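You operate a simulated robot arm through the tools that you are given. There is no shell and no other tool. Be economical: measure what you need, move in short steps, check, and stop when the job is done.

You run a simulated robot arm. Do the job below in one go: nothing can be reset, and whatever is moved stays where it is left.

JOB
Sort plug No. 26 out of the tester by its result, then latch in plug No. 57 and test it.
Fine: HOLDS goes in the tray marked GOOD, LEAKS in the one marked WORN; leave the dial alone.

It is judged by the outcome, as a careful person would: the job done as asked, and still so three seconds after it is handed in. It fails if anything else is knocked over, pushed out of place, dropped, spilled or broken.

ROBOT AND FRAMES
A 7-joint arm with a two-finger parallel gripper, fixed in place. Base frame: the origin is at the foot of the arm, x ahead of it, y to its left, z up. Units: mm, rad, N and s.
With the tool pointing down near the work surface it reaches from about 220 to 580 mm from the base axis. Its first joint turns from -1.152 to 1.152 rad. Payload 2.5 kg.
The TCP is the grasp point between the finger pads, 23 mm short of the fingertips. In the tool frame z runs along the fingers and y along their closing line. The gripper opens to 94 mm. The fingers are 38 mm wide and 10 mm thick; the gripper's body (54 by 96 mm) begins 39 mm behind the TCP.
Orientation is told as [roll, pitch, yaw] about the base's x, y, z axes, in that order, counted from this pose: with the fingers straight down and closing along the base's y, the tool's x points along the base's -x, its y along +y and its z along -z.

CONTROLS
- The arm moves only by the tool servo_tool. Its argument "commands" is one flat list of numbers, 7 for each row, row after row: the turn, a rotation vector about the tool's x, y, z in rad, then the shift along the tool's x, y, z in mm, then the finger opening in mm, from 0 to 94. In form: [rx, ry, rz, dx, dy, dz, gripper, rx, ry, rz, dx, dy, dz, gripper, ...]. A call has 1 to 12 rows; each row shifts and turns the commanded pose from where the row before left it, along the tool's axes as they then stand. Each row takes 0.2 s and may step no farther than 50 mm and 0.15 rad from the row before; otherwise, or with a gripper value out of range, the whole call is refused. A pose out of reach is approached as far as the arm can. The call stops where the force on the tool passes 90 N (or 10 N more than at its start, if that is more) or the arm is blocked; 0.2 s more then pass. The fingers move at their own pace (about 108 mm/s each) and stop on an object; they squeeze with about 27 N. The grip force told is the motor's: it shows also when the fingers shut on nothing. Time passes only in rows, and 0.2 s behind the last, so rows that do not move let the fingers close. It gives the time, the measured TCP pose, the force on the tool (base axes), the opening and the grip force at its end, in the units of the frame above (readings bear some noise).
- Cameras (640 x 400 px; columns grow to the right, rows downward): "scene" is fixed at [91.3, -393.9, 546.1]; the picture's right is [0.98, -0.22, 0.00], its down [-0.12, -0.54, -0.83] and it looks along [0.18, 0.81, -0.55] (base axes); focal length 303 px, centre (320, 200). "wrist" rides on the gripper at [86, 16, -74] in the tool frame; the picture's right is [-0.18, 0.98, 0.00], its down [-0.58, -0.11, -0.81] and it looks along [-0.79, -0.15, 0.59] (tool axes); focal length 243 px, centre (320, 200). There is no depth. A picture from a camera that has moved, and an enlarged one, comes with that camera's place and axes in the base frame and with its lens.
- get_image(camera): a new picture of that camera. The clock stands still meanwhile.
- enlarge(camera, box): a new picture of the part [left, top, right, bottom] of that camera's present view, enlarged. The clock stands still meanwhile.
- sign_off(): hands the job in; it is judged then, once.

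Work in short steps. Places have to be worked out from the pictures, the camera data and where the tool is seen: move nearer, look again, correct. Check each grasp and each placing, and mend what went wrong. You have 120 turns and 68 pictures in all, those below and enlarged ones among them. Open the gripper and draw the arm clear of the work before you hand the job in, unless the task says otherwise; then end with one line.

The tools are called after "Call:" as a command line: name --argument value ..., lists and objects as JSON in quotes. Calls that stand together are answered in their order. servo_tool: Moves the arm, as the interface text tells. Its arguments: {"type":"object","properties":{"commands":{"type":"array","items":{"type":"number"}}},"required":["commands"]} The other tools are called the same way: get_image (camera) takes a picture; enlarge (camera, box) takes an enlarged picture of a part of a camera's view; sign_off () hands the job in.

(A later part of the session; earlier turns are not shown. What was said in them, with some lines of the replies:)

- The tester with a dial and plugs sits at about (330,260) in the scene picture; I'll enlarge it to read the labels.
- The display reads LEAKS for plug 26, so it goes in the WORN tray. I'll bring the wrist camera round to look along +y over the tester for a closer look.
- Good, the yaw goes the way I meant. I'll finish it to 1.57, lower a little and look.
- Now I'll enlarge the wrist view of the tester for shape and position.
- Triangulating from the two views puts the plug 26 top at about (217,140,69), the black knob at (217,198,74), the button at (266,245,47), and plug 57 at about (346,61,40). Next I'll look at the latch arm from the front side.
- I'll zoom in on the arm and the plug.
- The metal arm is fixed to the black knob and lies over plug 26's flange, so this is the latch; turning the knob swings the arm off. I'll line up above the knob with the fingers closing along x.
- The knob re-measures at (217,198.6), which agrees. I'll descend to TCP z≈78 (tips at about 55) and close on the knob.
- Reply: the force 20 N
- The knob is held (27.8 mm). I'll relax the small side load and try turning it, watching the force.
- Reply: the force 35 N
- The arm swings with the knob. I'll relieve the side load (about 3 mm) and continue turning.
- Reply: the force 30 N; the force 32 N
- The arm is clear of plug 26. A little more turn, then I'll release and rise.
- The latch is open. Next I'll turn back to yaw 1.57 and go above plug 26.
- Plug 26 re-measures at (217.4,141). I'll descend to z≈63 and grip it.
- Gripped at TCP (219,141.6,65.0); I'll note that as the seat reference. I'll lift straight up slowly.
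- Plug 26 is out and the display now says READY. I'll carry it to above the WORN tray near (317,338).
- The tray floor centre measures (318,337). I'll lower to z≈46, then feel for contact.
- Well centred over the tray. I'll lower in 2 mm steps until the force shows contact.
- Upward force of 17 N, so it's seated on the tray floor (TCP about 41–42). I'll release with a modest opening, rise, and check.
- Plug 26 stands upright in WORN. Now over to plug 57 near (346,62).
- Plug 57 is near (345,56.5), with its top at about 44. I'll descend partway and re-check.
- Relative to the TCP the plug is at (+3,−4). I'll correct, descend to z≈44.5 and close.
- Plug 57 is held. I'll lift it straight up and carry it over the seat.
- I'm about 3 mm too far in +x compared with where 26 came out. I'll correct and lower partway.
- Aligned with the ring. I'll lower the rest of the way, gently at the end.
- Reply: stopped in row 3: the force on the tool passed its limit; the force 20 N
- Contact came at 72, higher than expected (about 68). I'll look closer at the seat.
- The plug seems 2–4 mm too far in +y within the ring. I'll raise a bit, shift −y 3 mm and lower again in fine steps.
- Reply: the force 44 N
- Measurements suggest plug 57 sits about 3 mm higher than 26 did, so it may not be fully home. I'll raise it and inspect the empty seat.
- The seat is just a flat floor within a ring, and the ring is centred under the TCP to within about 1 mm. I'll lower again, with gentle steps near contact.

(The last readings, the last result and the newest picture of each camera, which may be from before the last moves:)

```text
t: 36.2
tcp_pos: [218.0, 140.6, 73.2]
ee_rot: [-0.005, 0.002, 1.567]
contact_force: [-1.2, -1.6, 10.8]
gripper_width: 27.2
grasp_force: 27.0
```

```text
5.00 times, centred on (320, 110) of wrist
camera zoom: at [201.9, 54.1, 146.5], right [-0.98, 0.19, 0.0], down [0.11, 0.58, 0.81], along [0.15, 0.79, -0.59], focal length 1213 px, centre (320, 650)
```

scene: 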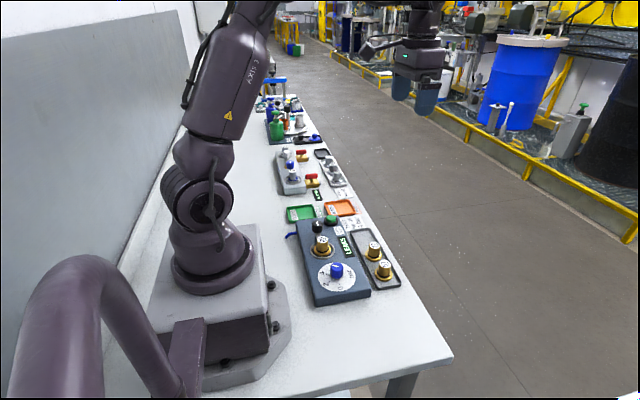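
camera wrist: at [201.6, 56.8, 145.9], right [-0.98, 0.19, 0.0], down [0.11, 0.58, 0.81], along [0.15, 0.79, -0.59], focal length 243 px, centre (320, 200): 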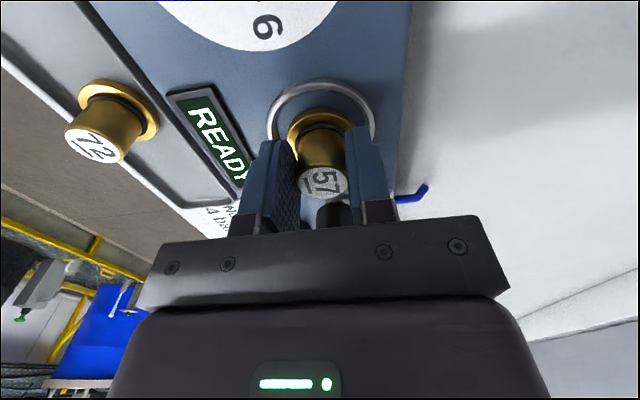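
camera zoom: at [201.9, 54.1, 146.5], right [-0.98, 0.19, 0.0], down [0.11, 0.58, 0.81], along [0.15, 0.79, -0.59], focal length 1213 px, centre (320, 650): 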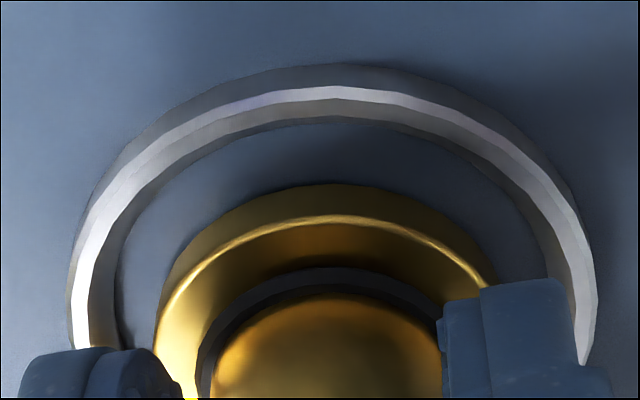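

The plug looks centred in the ring on every visible side. I'll release it gently here, rise, and inspect how it sits.

Call:
servo_tool --commands '[0, 0, 0, 0, 0, 0, 34, 0, 0, 0, 0, 0, 0, 45, 0, 0, 0, 0, 0, 0, 45, 0, 0, 0, 0, 0, -30, 45, 0, 0, 0, 0, 0, -40, 45, 0, 0, 0, 0, 0, 0, 45]'

Call:
enlarge --camera "wrist" --box '[260, 0, 400, 130]'

Call:
enlarge --camera "scene" --box '[290, 205, 370, 265]'

```text
t: 37.6
tcp_pos: [217.0, 141.7, 140.2]
ee_rot: [-0.003, 0.002, 1.568]
contact_force: [-0.6, 0.1, 0.2]
gripper_width: 45.0
grasp_force: 0.1
```

```text
3.08 times, centred on (330, 65) of wrist
camera zoom: at [200.9, 55.0, 215.3], right [-0.98, 0.19, 0.0], down [0.11, 0.58, 0.81], along [0.15, 0.79, -0.59], focal length 746 px, centre (289, 615)
```

zoom: 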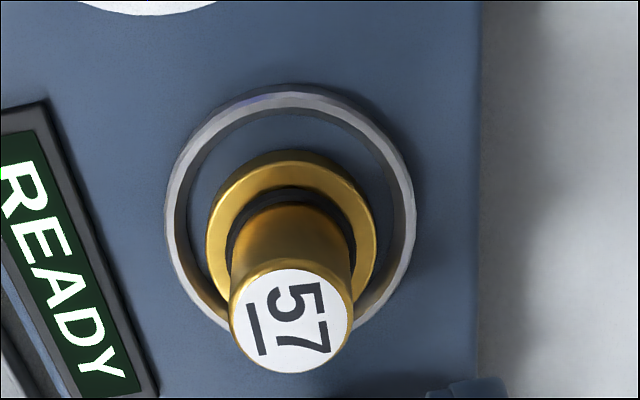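

```text
6.67 times, centred on (330, 235) of scene
camera zoom: at [91.3, -394.0, 546.1], right [0.98, -0.22, 0.0], down [-0.12, -0.54, -0.83], along [0.18, 0.81, -0.55], focal length 2019 px, centre (253, -33)
```

zoom: 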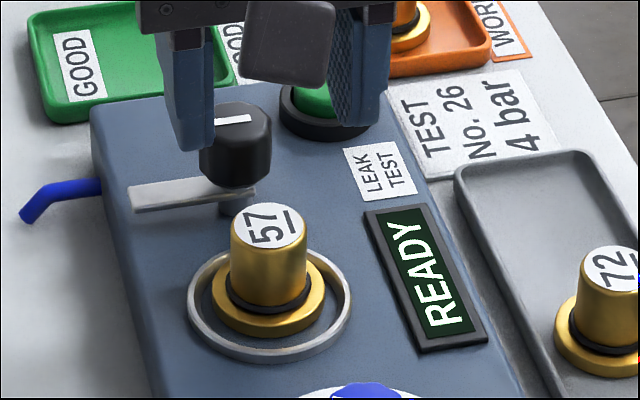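

Plug 57 stands upright in the ring, but perhaps 3 mm off in +y. I'll go back to the earlier pose (239.8,170.7,171, yaw 2.6), where I pictured 26, for a like-for-like comparison.

Call:
servo_tool --commands '[0, 0, 0, -29, -22.8, -31, 60, 0, 0, -0.148, 0, 0, 0, 60, 0, 0, -0.148, 0, 0, 0, 60, 0, 0, -0.148, 0, 0, 0, 60, 0, 0, -0.148, 0, 0, 0, 60, 0, 0, -0.148, 0, 0, 0, 60, 0, 0, -0.148, 0, 0, 0, 60, 0, 0, -0.147, 0, 0, 0, 60]'

Call:
enlarge --camera "wrist" --box '[280, 0, 420, 140]'

```text
t: 39.4
tcp_pos: [239.8, 169.3, 171.7]
ee_rot: [0.0, 0.003, 2.605]
contact_force: [-0.3, -0.6, -0.1]
gripper_width: 59.7
grasp_force: 0.1
```

```text
2.86 times, centred on (350, 70) of wrist
camera zoom: at [306.7, 111.4, 247.3], right [-0.66, -0.75, 0.0], down [-0.45, 0.39, 0.8], along [-0.6, 0.53, -0.59], focal length 693 px, centre (234, 571)
```

zoom: 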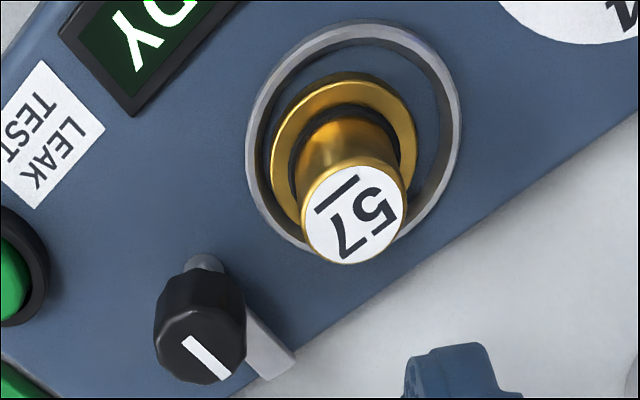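

Compared with 26, plug 57 sits flat but about 4 mm too far in +y, toward the latch. I'll regrip and slide it −y by 4 mm.

Call:
servo_tool --commands '[0, 0, 0.148, 0, 0, 0, 55, 0, 0, 0.148, 0, 0, 0, 55, 0, 0, 0.148, 0, 0, 0, 55, 0, 0, 0.148, 0, 0, 0, 55, 0, 0, 0.148, 0, 0, 0, 55, 0, 0, 0.148, 0, 0, 0, 55, 0, 0, 0.149, 0, 0, 0, 55, 0, 0, 0, 26, 22.8, 0, 55, 0, 0, 0, 0, 0, 40, 55, 0, 0, 0, 0, 0, 0, 55]'

Call:
get_image --camera "wrist"

```text
t: 41.6
tcp_pos: [217.5, 142.2, 131.5]
ee_rot: [-0.004, 0.0, 1.565]
contact_force: [0.5, 1.0, 0.4]
gripper_width: 55.0
grasp_force: 0.0
```

```text
21 pictures are left
camera wrist: at [201.0, 55.6, 206.0], right [-0.98, 0.19, 0.0], down [0.11, 0.58, 0.81], along [0.16, 0.79, -0.59], focal length 243 px, centre (320, 200)
```

wrist: 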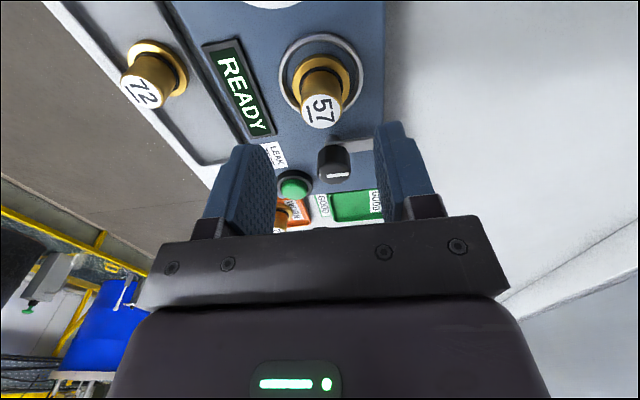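

Call:
servo_tool --commands '[0, 0, 0, 0, 0, 35, 55, 0, 0, 0, 0, 0, 28, 55, 0, 0, 0, 0, 0, 0, 55, 0, 0, 0, 0, 0, 0, 16, 0, 0, 0, 0, 0, 0, 16, 0, 0, 0, 0, 0, 0, 16]'

```text
t: 43.0
tcp_pos: [219.3, 143.1, 67.9]
ee_rot: [-0.003, 0.001, 1.566]
contact_force: [0.8, -0.4, 0.0]
gripper_width: 27.3
grasp_force: 26.4
```

Gripped. I'll lift 2 mm, shift −y 4 mm, and set down.

Call:
servo_tool --commands '[0, 0, 0, 0, 0, -2.5, 16, 0, 0, 0, 2, 0, 0, 16, 0, 0, 0, 2, 0, 0, 16, 0, 0, 0, 0, 0, 1.5, 16, 0, 0, 0, 0, 0, 1, 16, 0, 0, 0, 0, 0, 0, 16]'

```text
t: 44.4
tcp_pos: [217.3, 138.8, 67.6]
ee_rot: [-0.005, 0.002, 1.565]
contact_force: [0.5, 0.0, -1.3]
gripper_width: 27.4
grasp_force: 26.9
```

Call:
servo_tool --commands '[0, 0, 0, 0, 0, 1, 16, 0, 0, 0, 0, 0, 0, 16]'

```text
t: 45.0
tcp_pos: [218.0, 138.6, 68.3]
ee_rot: [-0.003, 0.001, 1.567]
contact_force: [-2.6, -1.5, 14.5]
gripper_width: 27.4
grasp_force: 26.7
```

It's touching down. I'll release, rise and compare with 26's position in the scene view.

Call:
servo_tool --commands '[0, 0, 0, 0, 0, 0, 34, 0, 0, 0, 0, 0, 0, 45, 0, 0, 0, 0, 0, 0, 45, 0, 0, 0, 0, 0, -30, 45, 0, 0, 0, 0, 0, -40, 45, 0, 0, 0, 0, 0, 0, 45]'

Call:
enlarge --camera "scene" --box '[290, 205, 370, 265]'

```text
t: 46.4
tcp_pos: [216.7, 137.8, 139.0]
ee_rot: [-0.002, 0.002, 1.567]
contact_force: [0.4, -0.4, -1.1]
gripper_width: 45.0
grasp_force: 0.0
```

```text
6.67 times, centred on (330, 235) of scene
camera zoom: at [91.3, -394.0, 546.1], right [0.98, -0.22, 0.0], down [-0.12, -0.54, -0.83], along [0.18, 0.81, -0.55], focal length 2019 px, centre (253, -33)
```

zoom: 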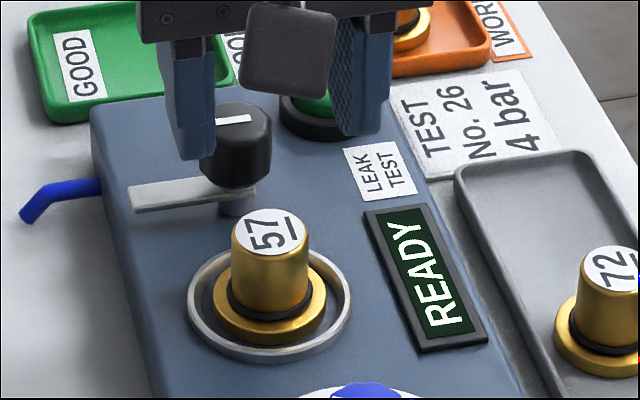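

Plug 57 now coincides with 26's old position. On to the latch knob: I'll rotate to yaw 0.125 above it.

Call:
servo_tool --commands '[0, 0, 0, -30.5, -0.5, -15, 50, 0, 0, 0, -30.5, 0, 0, 50, 0, 0, 0.1442, 0, 0, 0, 50, 0, 0, 0.1442, 0, 0, 0, 50, 0, 0, 0.1442, 0, 0, 0, 50, 0, 0, 0.1442, 0, 0, 0, 50, 0, 0, 0.1442, 0, 0, 0, 50, 0, 0, 0.1442, 0, 0, 0, 50, 0, 0, 0.1442, 0, 0, 0, 50, 0, 0, 0.1442, 0, 0, 0, 50, 0, 0, 0.1442, 0, 0, 0, 50, 0, 0, 0.1442, 0, 0, 0, 50]'

Call:
get_image --camera "wrist"

```text
t: 49.0
tcp_pos: [217.5, 199.7, 154.2]
ee_rot: [-0.001, -0.003, 0.122]
contact_force: [0.3, 0.7, -0.4]
gripper_width: 50.4
grasp_force: 0.0
```

```text
19 pictures are left
camera wrist: at [130.6, 205.9, 227.5], right [0.06, 1.0, 0.0], down [0.59, -0.04, 0.81], along [0.81, -0.05, -0.59], focal length 243 px, centre (320, 200)
```

wrist: 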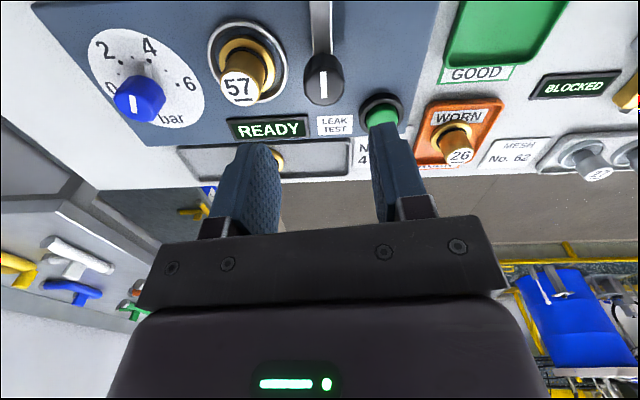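

The knob is roughly at (215.5,200.5). I'll descend to z≈78 and grip it.

Call:
servo_tool --commands '[0, 0, 0, 1.8, 1, 38, 50, 0, 0, 0, 0, 0, 38, 50, 0, 0, 0, 0, 0, 0, 50, 0, 0, 0, 0, 0, 0, 20, 0, 0, 0, 0, 0, 0, 20, 0, 0, 0, 0, 0, 0, 20]'

```text
t: 50.4
tcp_pos: [217.9, 202.1, 77.4]
ee_rot: [-0.001, -0.005, 0.126]
contact_force: [1.8, 19.7, -28.1]
gripper_width: 27.4
grasp_force: 45.1
```

Gripped (27.4). I'll turn it back in stages, watching the force.

Call:
servo_tool --commands '[0, 0, 0, 0, 1, 0, 20, 0, 0, -0.12, 0, 0, 0, 20, 0, 0, -0.12, 0, 0, 0, 20, 0, 0, -0.12, 0, 0, 0, 20]'

```text
t: 51.4
tcp_pos: [217.9, 202.3, 77.5]
ee_rot: [-0.003, -0.003, 0.486]
contact_force: [4.0, 2.2, -6.9]
gripper_width: 27.4
grasp_force: 44.9
```

Call:
servo_tool --commands '[0, 0, -0.12, 0, 0, 0, 20, 0, 0, -0.12, 0, 0, 0, 20, 0, 0, -0.12, 0, 0, 0, 20, 0, 0, -0.12, 0, 0, 0, 20]'

```text
t: 52.4
tcp_pos: [218.2, 201.6, 78.4]
ee_rot: [-0.005, -0.002, 0.964]
contact_force: [18.6, -2.5, -16.5]
gripper_width: 27.5
grasp_force: 45.0
```

Call:
servo_tool --commands '[0, 0, -0.12, -0.6, -0.8, 0, 20, 0, 0, -0.12, 0, 0, 0, 20, 0, 0, -0.12, 0, 0, 0, 20, 0, 0, 0, 0, 0, 0, 20]'

Call:
get_image --camera "wrist"

```text
t: 53.4
tcp_pos: [217.3, 201.9, 77.6]
ee_rot: [-0.004, 0.001, 1.326]
contact_force: [3.9, -9.5, 21.1]
gripper_width: 27.2
grasp_force: 44.6
```

```text
18 pictures are left
camera wrist: at [181.2, 121.8, 151.7], right [-0.91, 0.42, 0.0], down [0.24, 0.54, 0.81], along [0.34, 0.73, -0.59], focal length 243 px, centre (320, 200)
```

wrist: 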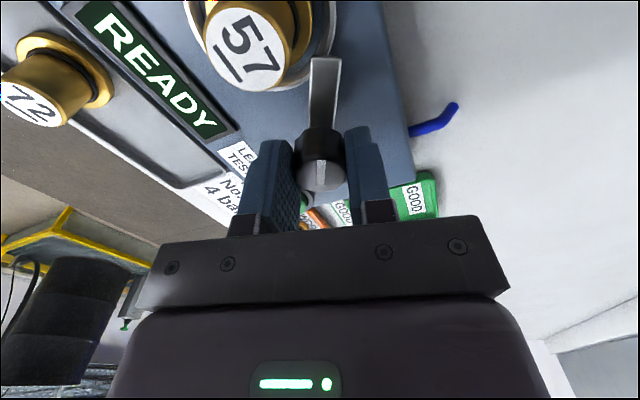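

The arm is nearly over the flange and moving freely. I'll turn the last 0.24 rad to its original angle.

Call:
servo_tool --commands '[0, 0, -0.12, 0, 0, 0, 20, 0, 0, -0.12, 0, 0, 0, 20, 0, 0, 0, 0, 0, 0, 20]'

Call:
enlarge --camera "scene" --box '[290, 205, 370, 265]'

Call:
get_image --camera "wrist"

```text
t: 54.2
tcp_pos: [217.4, 201.8, 76.5]
ee_rot: [-0.003, 0.002, 1.565]
contact_force: [6.4, -9.0, 14.4]
gripper_width: 26.8
grasp_force: 45.3
```

```text
6.67 times, centred on (330, 235) of scene
camera zoom: at [91.2, -394.0, 546.1], right [0.98, -0.22, 0.0], down [-0.12, -0.54, -0.83], along [0.18, 0.81, -0.55], focal length 2019 px, centre (253, -33)
```

zoom: 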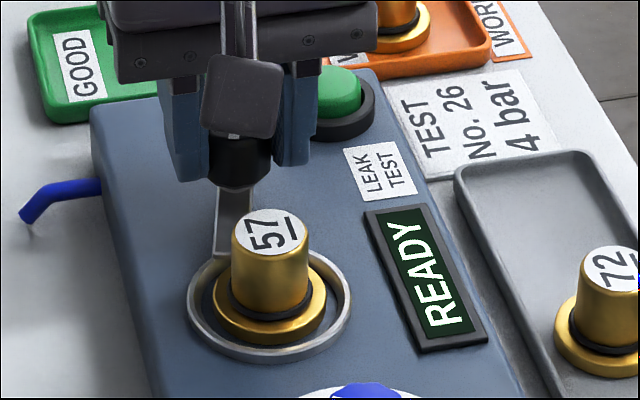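

```text
16 pictures are left
camera wrist: at [201.4, 115.4, 151.5], right [-0.98, 0.19, 0.0], down [0.11, 0.58, 0.81], along [0.15, 0.79, -0.59], focal length 243 px, centre (320, 200)
```

wrist: 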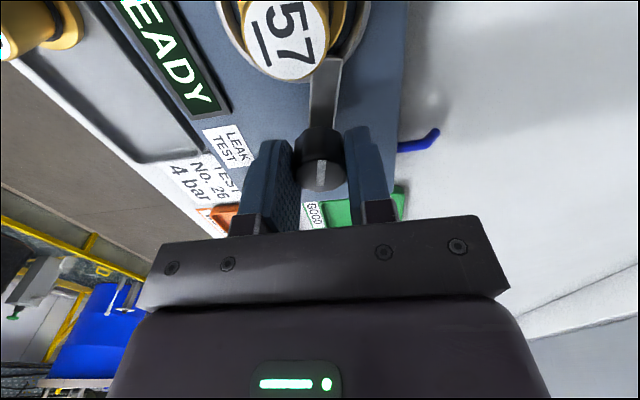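

The knob slipped slightly, leaving the arm about 0.1 rad short. I'll turn a bit further.

Call:
servo_tool --commands '[0, 0, -0.07, 0, 0, 0, 20, 0, 0, -0.07, 0, 0, 0, 20, 0, 0, 0, 0, 0, 0, 20]'

Call:
enlarge --camera "scene" --box '[290, 205, 370, 265]'

```text
t: 55.0
tcp_pos: [218.3, 202.1, 76.8]
ee_rot: [-0.005, 0.001, 1.706]
contact_force: [13.9, -7.9, -2.7]
gripper_width: 27.1
grasp_force: 45.0
```

```text
6.67 times, centred on (330, 235) of scene
camera zoom: at [91.3, -393.9, 546.1], right [0.98, -0.22, 0.0], down [-0.12, -0.54, -0.83], along [0.18, 0.81, -0.55], focal length 2019 px, centre (253, -33)
```

zoom: 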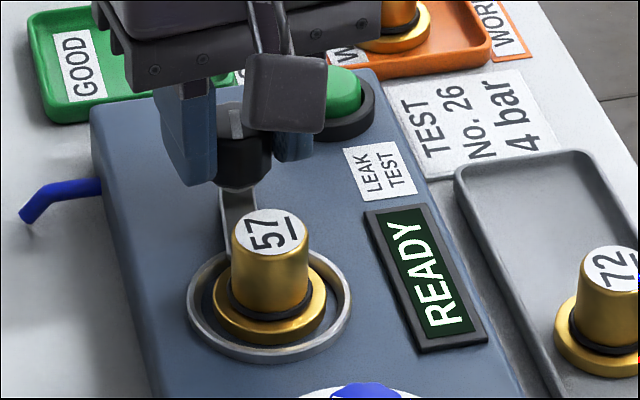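

The arm now matches its original latched position. I'll release, rise, and move toward the button for a look.

Call:
servo_tool --commands '[0, 0, 0, 0, 0, 0, 45, 0, 0, 0, 0, 0, 0, 45, 0, 0, 0, 0, 0, -35, 45, 0, 0, 0, 0, 0, -35, 45, 0, 0, 0.14, 0, 0, 0, 20, 0, 0, 0, -21, -24, 0, 0, 0, 0, 0, -21, -24, 0, 0, 0, 0, 0, 0, 0, 0, 0]'

Call:
get_image --camera "wrist"

Call:
enlarge --camera "scene" --box '[290, 190, 370, 260]'

```text
t: 56.8
tcp_pos: [265.9, 246.5, 148.4]
ee_rot: [-0.004, 0.001, 1.564]
contact_force: [-0.3, -1.0, 0.5]
gripper_width: 0.1
grasp_force: 26.6
```

```text
14 pictures are left
camera wrist: at [248.6, 158.9, 222.7], right [-0.98, 0.19, 0.0], down [0.11, 0.58, 0.81], along [0.16, 0.79, -0.59], focal length 243 px, centre (320, 200)
```

wrist: 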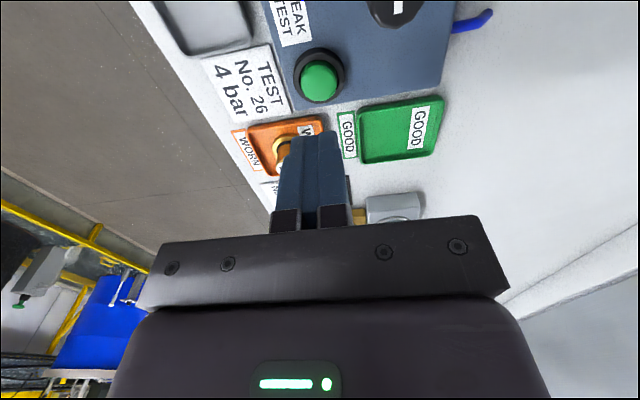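

```text
5.71 times, centred on (330, 225) of scene
camera zoom: at [91.3, -393.9, 546.1], right [0.98, -0.22, 0.0], down [-0.12, -0.54, -0.83], along [0.18, 0.81, -0.55], focal length 1731 px, centre (263, 57)
```

zoom: 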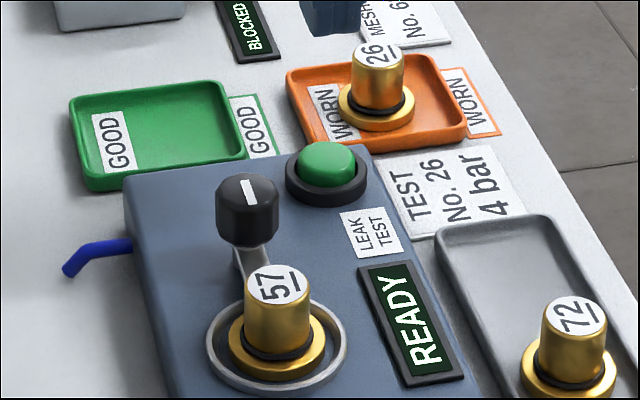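

The button centre is about (266,248). I'll descend with closed fingers to just above it.

Call:
servo_tool --commands '[0, 0, 0, -1.5, 0, 40, 0, 0, 0, 0, 0, 0, 30, 0, 0, 0, 0, 0, 0, 4, 0, 0, 0, 0, 0, 0, 2, 0, 0, 0, 0, 0, 0, 0, 0]'

```text
t: 58.0
tcp_pos: [265.3, 246.2, 71.9]
ee_rot: [-0.002, 0.001, 1.565]
contact_force: [0.5, 0.9, -0.5]
gripper_width: 0.0
grasp_force: 26.9
```

Call:
servo_tool --commands '[0, 0, 0, 0, 0, 1.5, 0, 0, 0, 0, 0, 0, 1.5, 0, 0, 0, 0, 0, 0, 1, 0, 0, 0, 0, 0, 0, 0, 0]'

```text
t: 59.0
tcp_pos: [264.8, 244.8, 67.5]
ee_rot: [-0.003, 0.001, 1.566]
contact_force: [0.5, -0.7, 0.9]
gripper_width: 0.0
grasp_force: 27.6
```

Call:
servo_tool --commands '[0, 0, 0, 0, 0, 1.5, 0, 0, 0, 0, 0, 0, 1.5, 0, 0, 0, 0, 0, 0, 0, 0]'

Call:
enlarge --camera "scene" --box '[300, 195, 360, 255]'

```text
t: 59.8
tcp_pos: [265.0, 245.3, 64.9]
ee_rot: [-0.004, 0.003, 1.567]
contact_force: [1.2, 0.1, 3.4]
gripper_width: 0.0
grasp_force: 27.2
```

```text
6.67 times, centred on (330, 225) of scene
camera zoom: at [91.3, -394.0, 546.1], right [0.98, -0.22, 0.0], down [-0.12, -0.54, -0.83], along [0.18, 0.81, -0.55], focal length 2019 px, centre (253, 33)
```

zoom: 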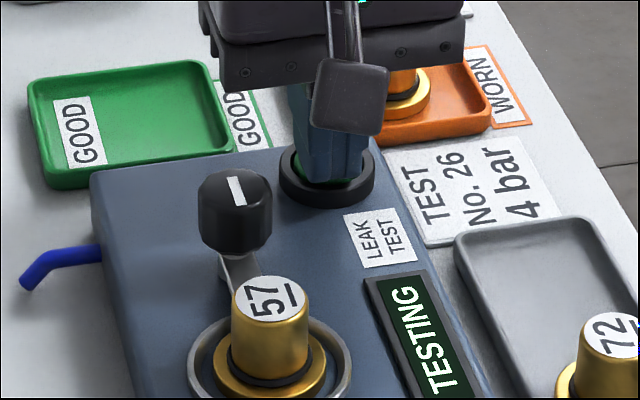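

The display says TESTING, so the press registered. I'll rise and wait for the result.

Call:
servo_tool --commands '[0, 0, 0, 0, 0, -10, 0, 0, 0, 0, 0, 0, -35, 0, 0, 0, 0, 0, 0, -40, 0, 0, 0, 0, 0, 0, -40, 20, 0, 0, 0, -20, -20, 0, 60, 0, 0, 0, -20, -20, 0, 60, 0, 0, 0, 0, 0, 0, 60, 0, 0, 0, 0, 0, 0, 60, 0, 0, 0, 0, 0, 0, 60, 0, 0, 0, 0, 0, 0, 60, 0, 0, 0, 0, 0, 0, 60, 0, 0, 0, 0, 0, 0, 60]'

Call:
enlarge --camera "scene" --box '[280, 190, 400, 290]'

```text
t: 62.4
tcp_pos: [304.2, 284.8, 188.5]
ee_rot: [-0.005, 0.002, 1.565]
contact_force: [0.9, -0.4, 0.4]
gripper_width: 59.7
grasp_force: 0.1
```

```text
4.00 times, centred on (340, 240) of scene
camera zoom: at [91.3, -393.9, 546.1], right [0.98, -0.22, 0.0], down [-0.12, -0.54, -0.83], along [0.18, 0.81, -0.55], focal length 1212 px, centre (240, 40)
```

zoom: 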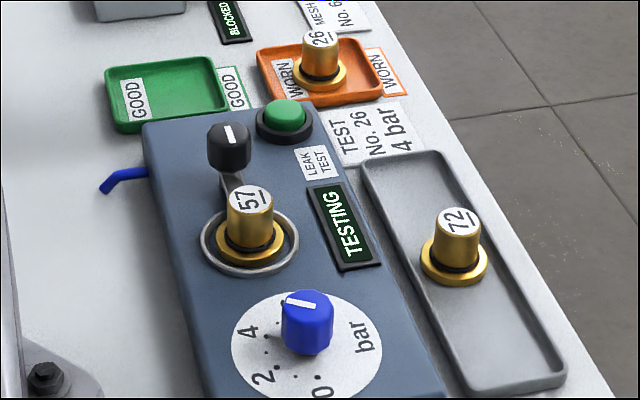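

Still testing; I'll wait a few seconds more.

Call:
servo_tool --commands '[0, 0, 0, 0, 0, -30, 94, 0, 0, 0, 0, 0, -30, 94, 0, 0, 0, 0, 0, 0, 94, 0, 0, 0, 0, 0, 0, 94, 0, 0, 0, 0, 0, 0, 94, 0, 0, 0, 0, 0, 0, 94, 0, 0, 0, 0, 0, 0, 94, 0, 0, 0, 0, 0, 0, 94, 0, 0, 0, 0, 0, 0, 94, 0, 0, 0, 0, 0, 0, 94, 0, 0, 0, 0, 0, 0, 94, 0, 0, 0, 0, 0, 0, 94]'

Call:
servo_tool --commands '[0, 0, 0, 0, 0, 0, 94, 0, 0, 0, 0, 0, 0, 94, 0, 0, 0, 0, 0, 0, 94, 0, 0, 0, 0, 0, 0, 94, 0, 0, 0, 0, 0, 0, 94, 0, 0, 0, 0, 0, 0, 94, 0, 0, 0, 0, 0, 0, 94, 0, 0, 0, 0, 0, 0, 94, 0, 0, 0, 0, 0, 0, 94, 0, 0, 0, 0, 0, 0, 94, 0, 0, 0, 0, 0, 0, 94, 0, 0, 0, 0, 0, 0, 94]'

Call:
enlarge --camera "scene" --box '[280, 190, 400, 290]'

```text
t: 65.0
tcp_pos: [304.8, 284.5, 247.4]
ee_rot: [-0.003, 0.001, 1.566]
contact_force: [0.4, 0.4, -0.3]
gripper_width: 93.9
grasp_force: 0.0
```

```text
t: 67.6
tcp_pos: [304.6, 284.6, 248.0]
ee_rot: [-0.003, 0.001, 1.564]
contact_force: [0.6, 0.1, 0.2]
gripper_width: 93.9
grasp_force: 0.1
```

```text
4.00 times, centred on (340, 240) of scene
camera zoom: at [91.3, -393.9, 546.1], right [0.98, -0.22, 0.0], down [-0.12, -0.54, -0.83], along [0.18, 0.81, -0.55], focal length 1212 px, centre (240, 40)
```

zoom: 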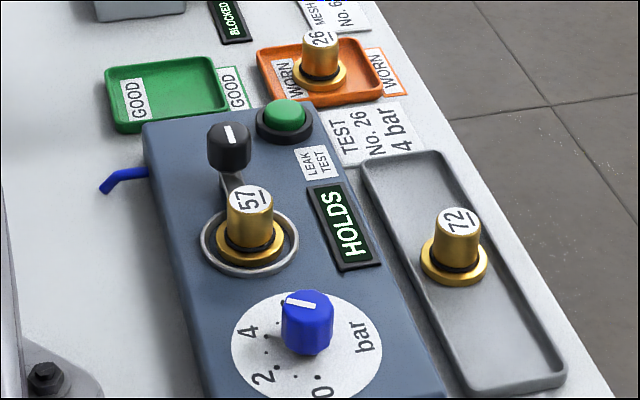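

The test of 57 finished with HOLDS. It stays latched in the tester, 26 is in WORN, the dial is untouched, and the arm is clear with the gripper open, so I'm handing in.

Call:
sign_off

```text
The job is handed in.
```

Plug 26 read LEAKS and is in the WORN tray; plug 57 is latched in the tester and tested HOLDS, and the dial was not touched.
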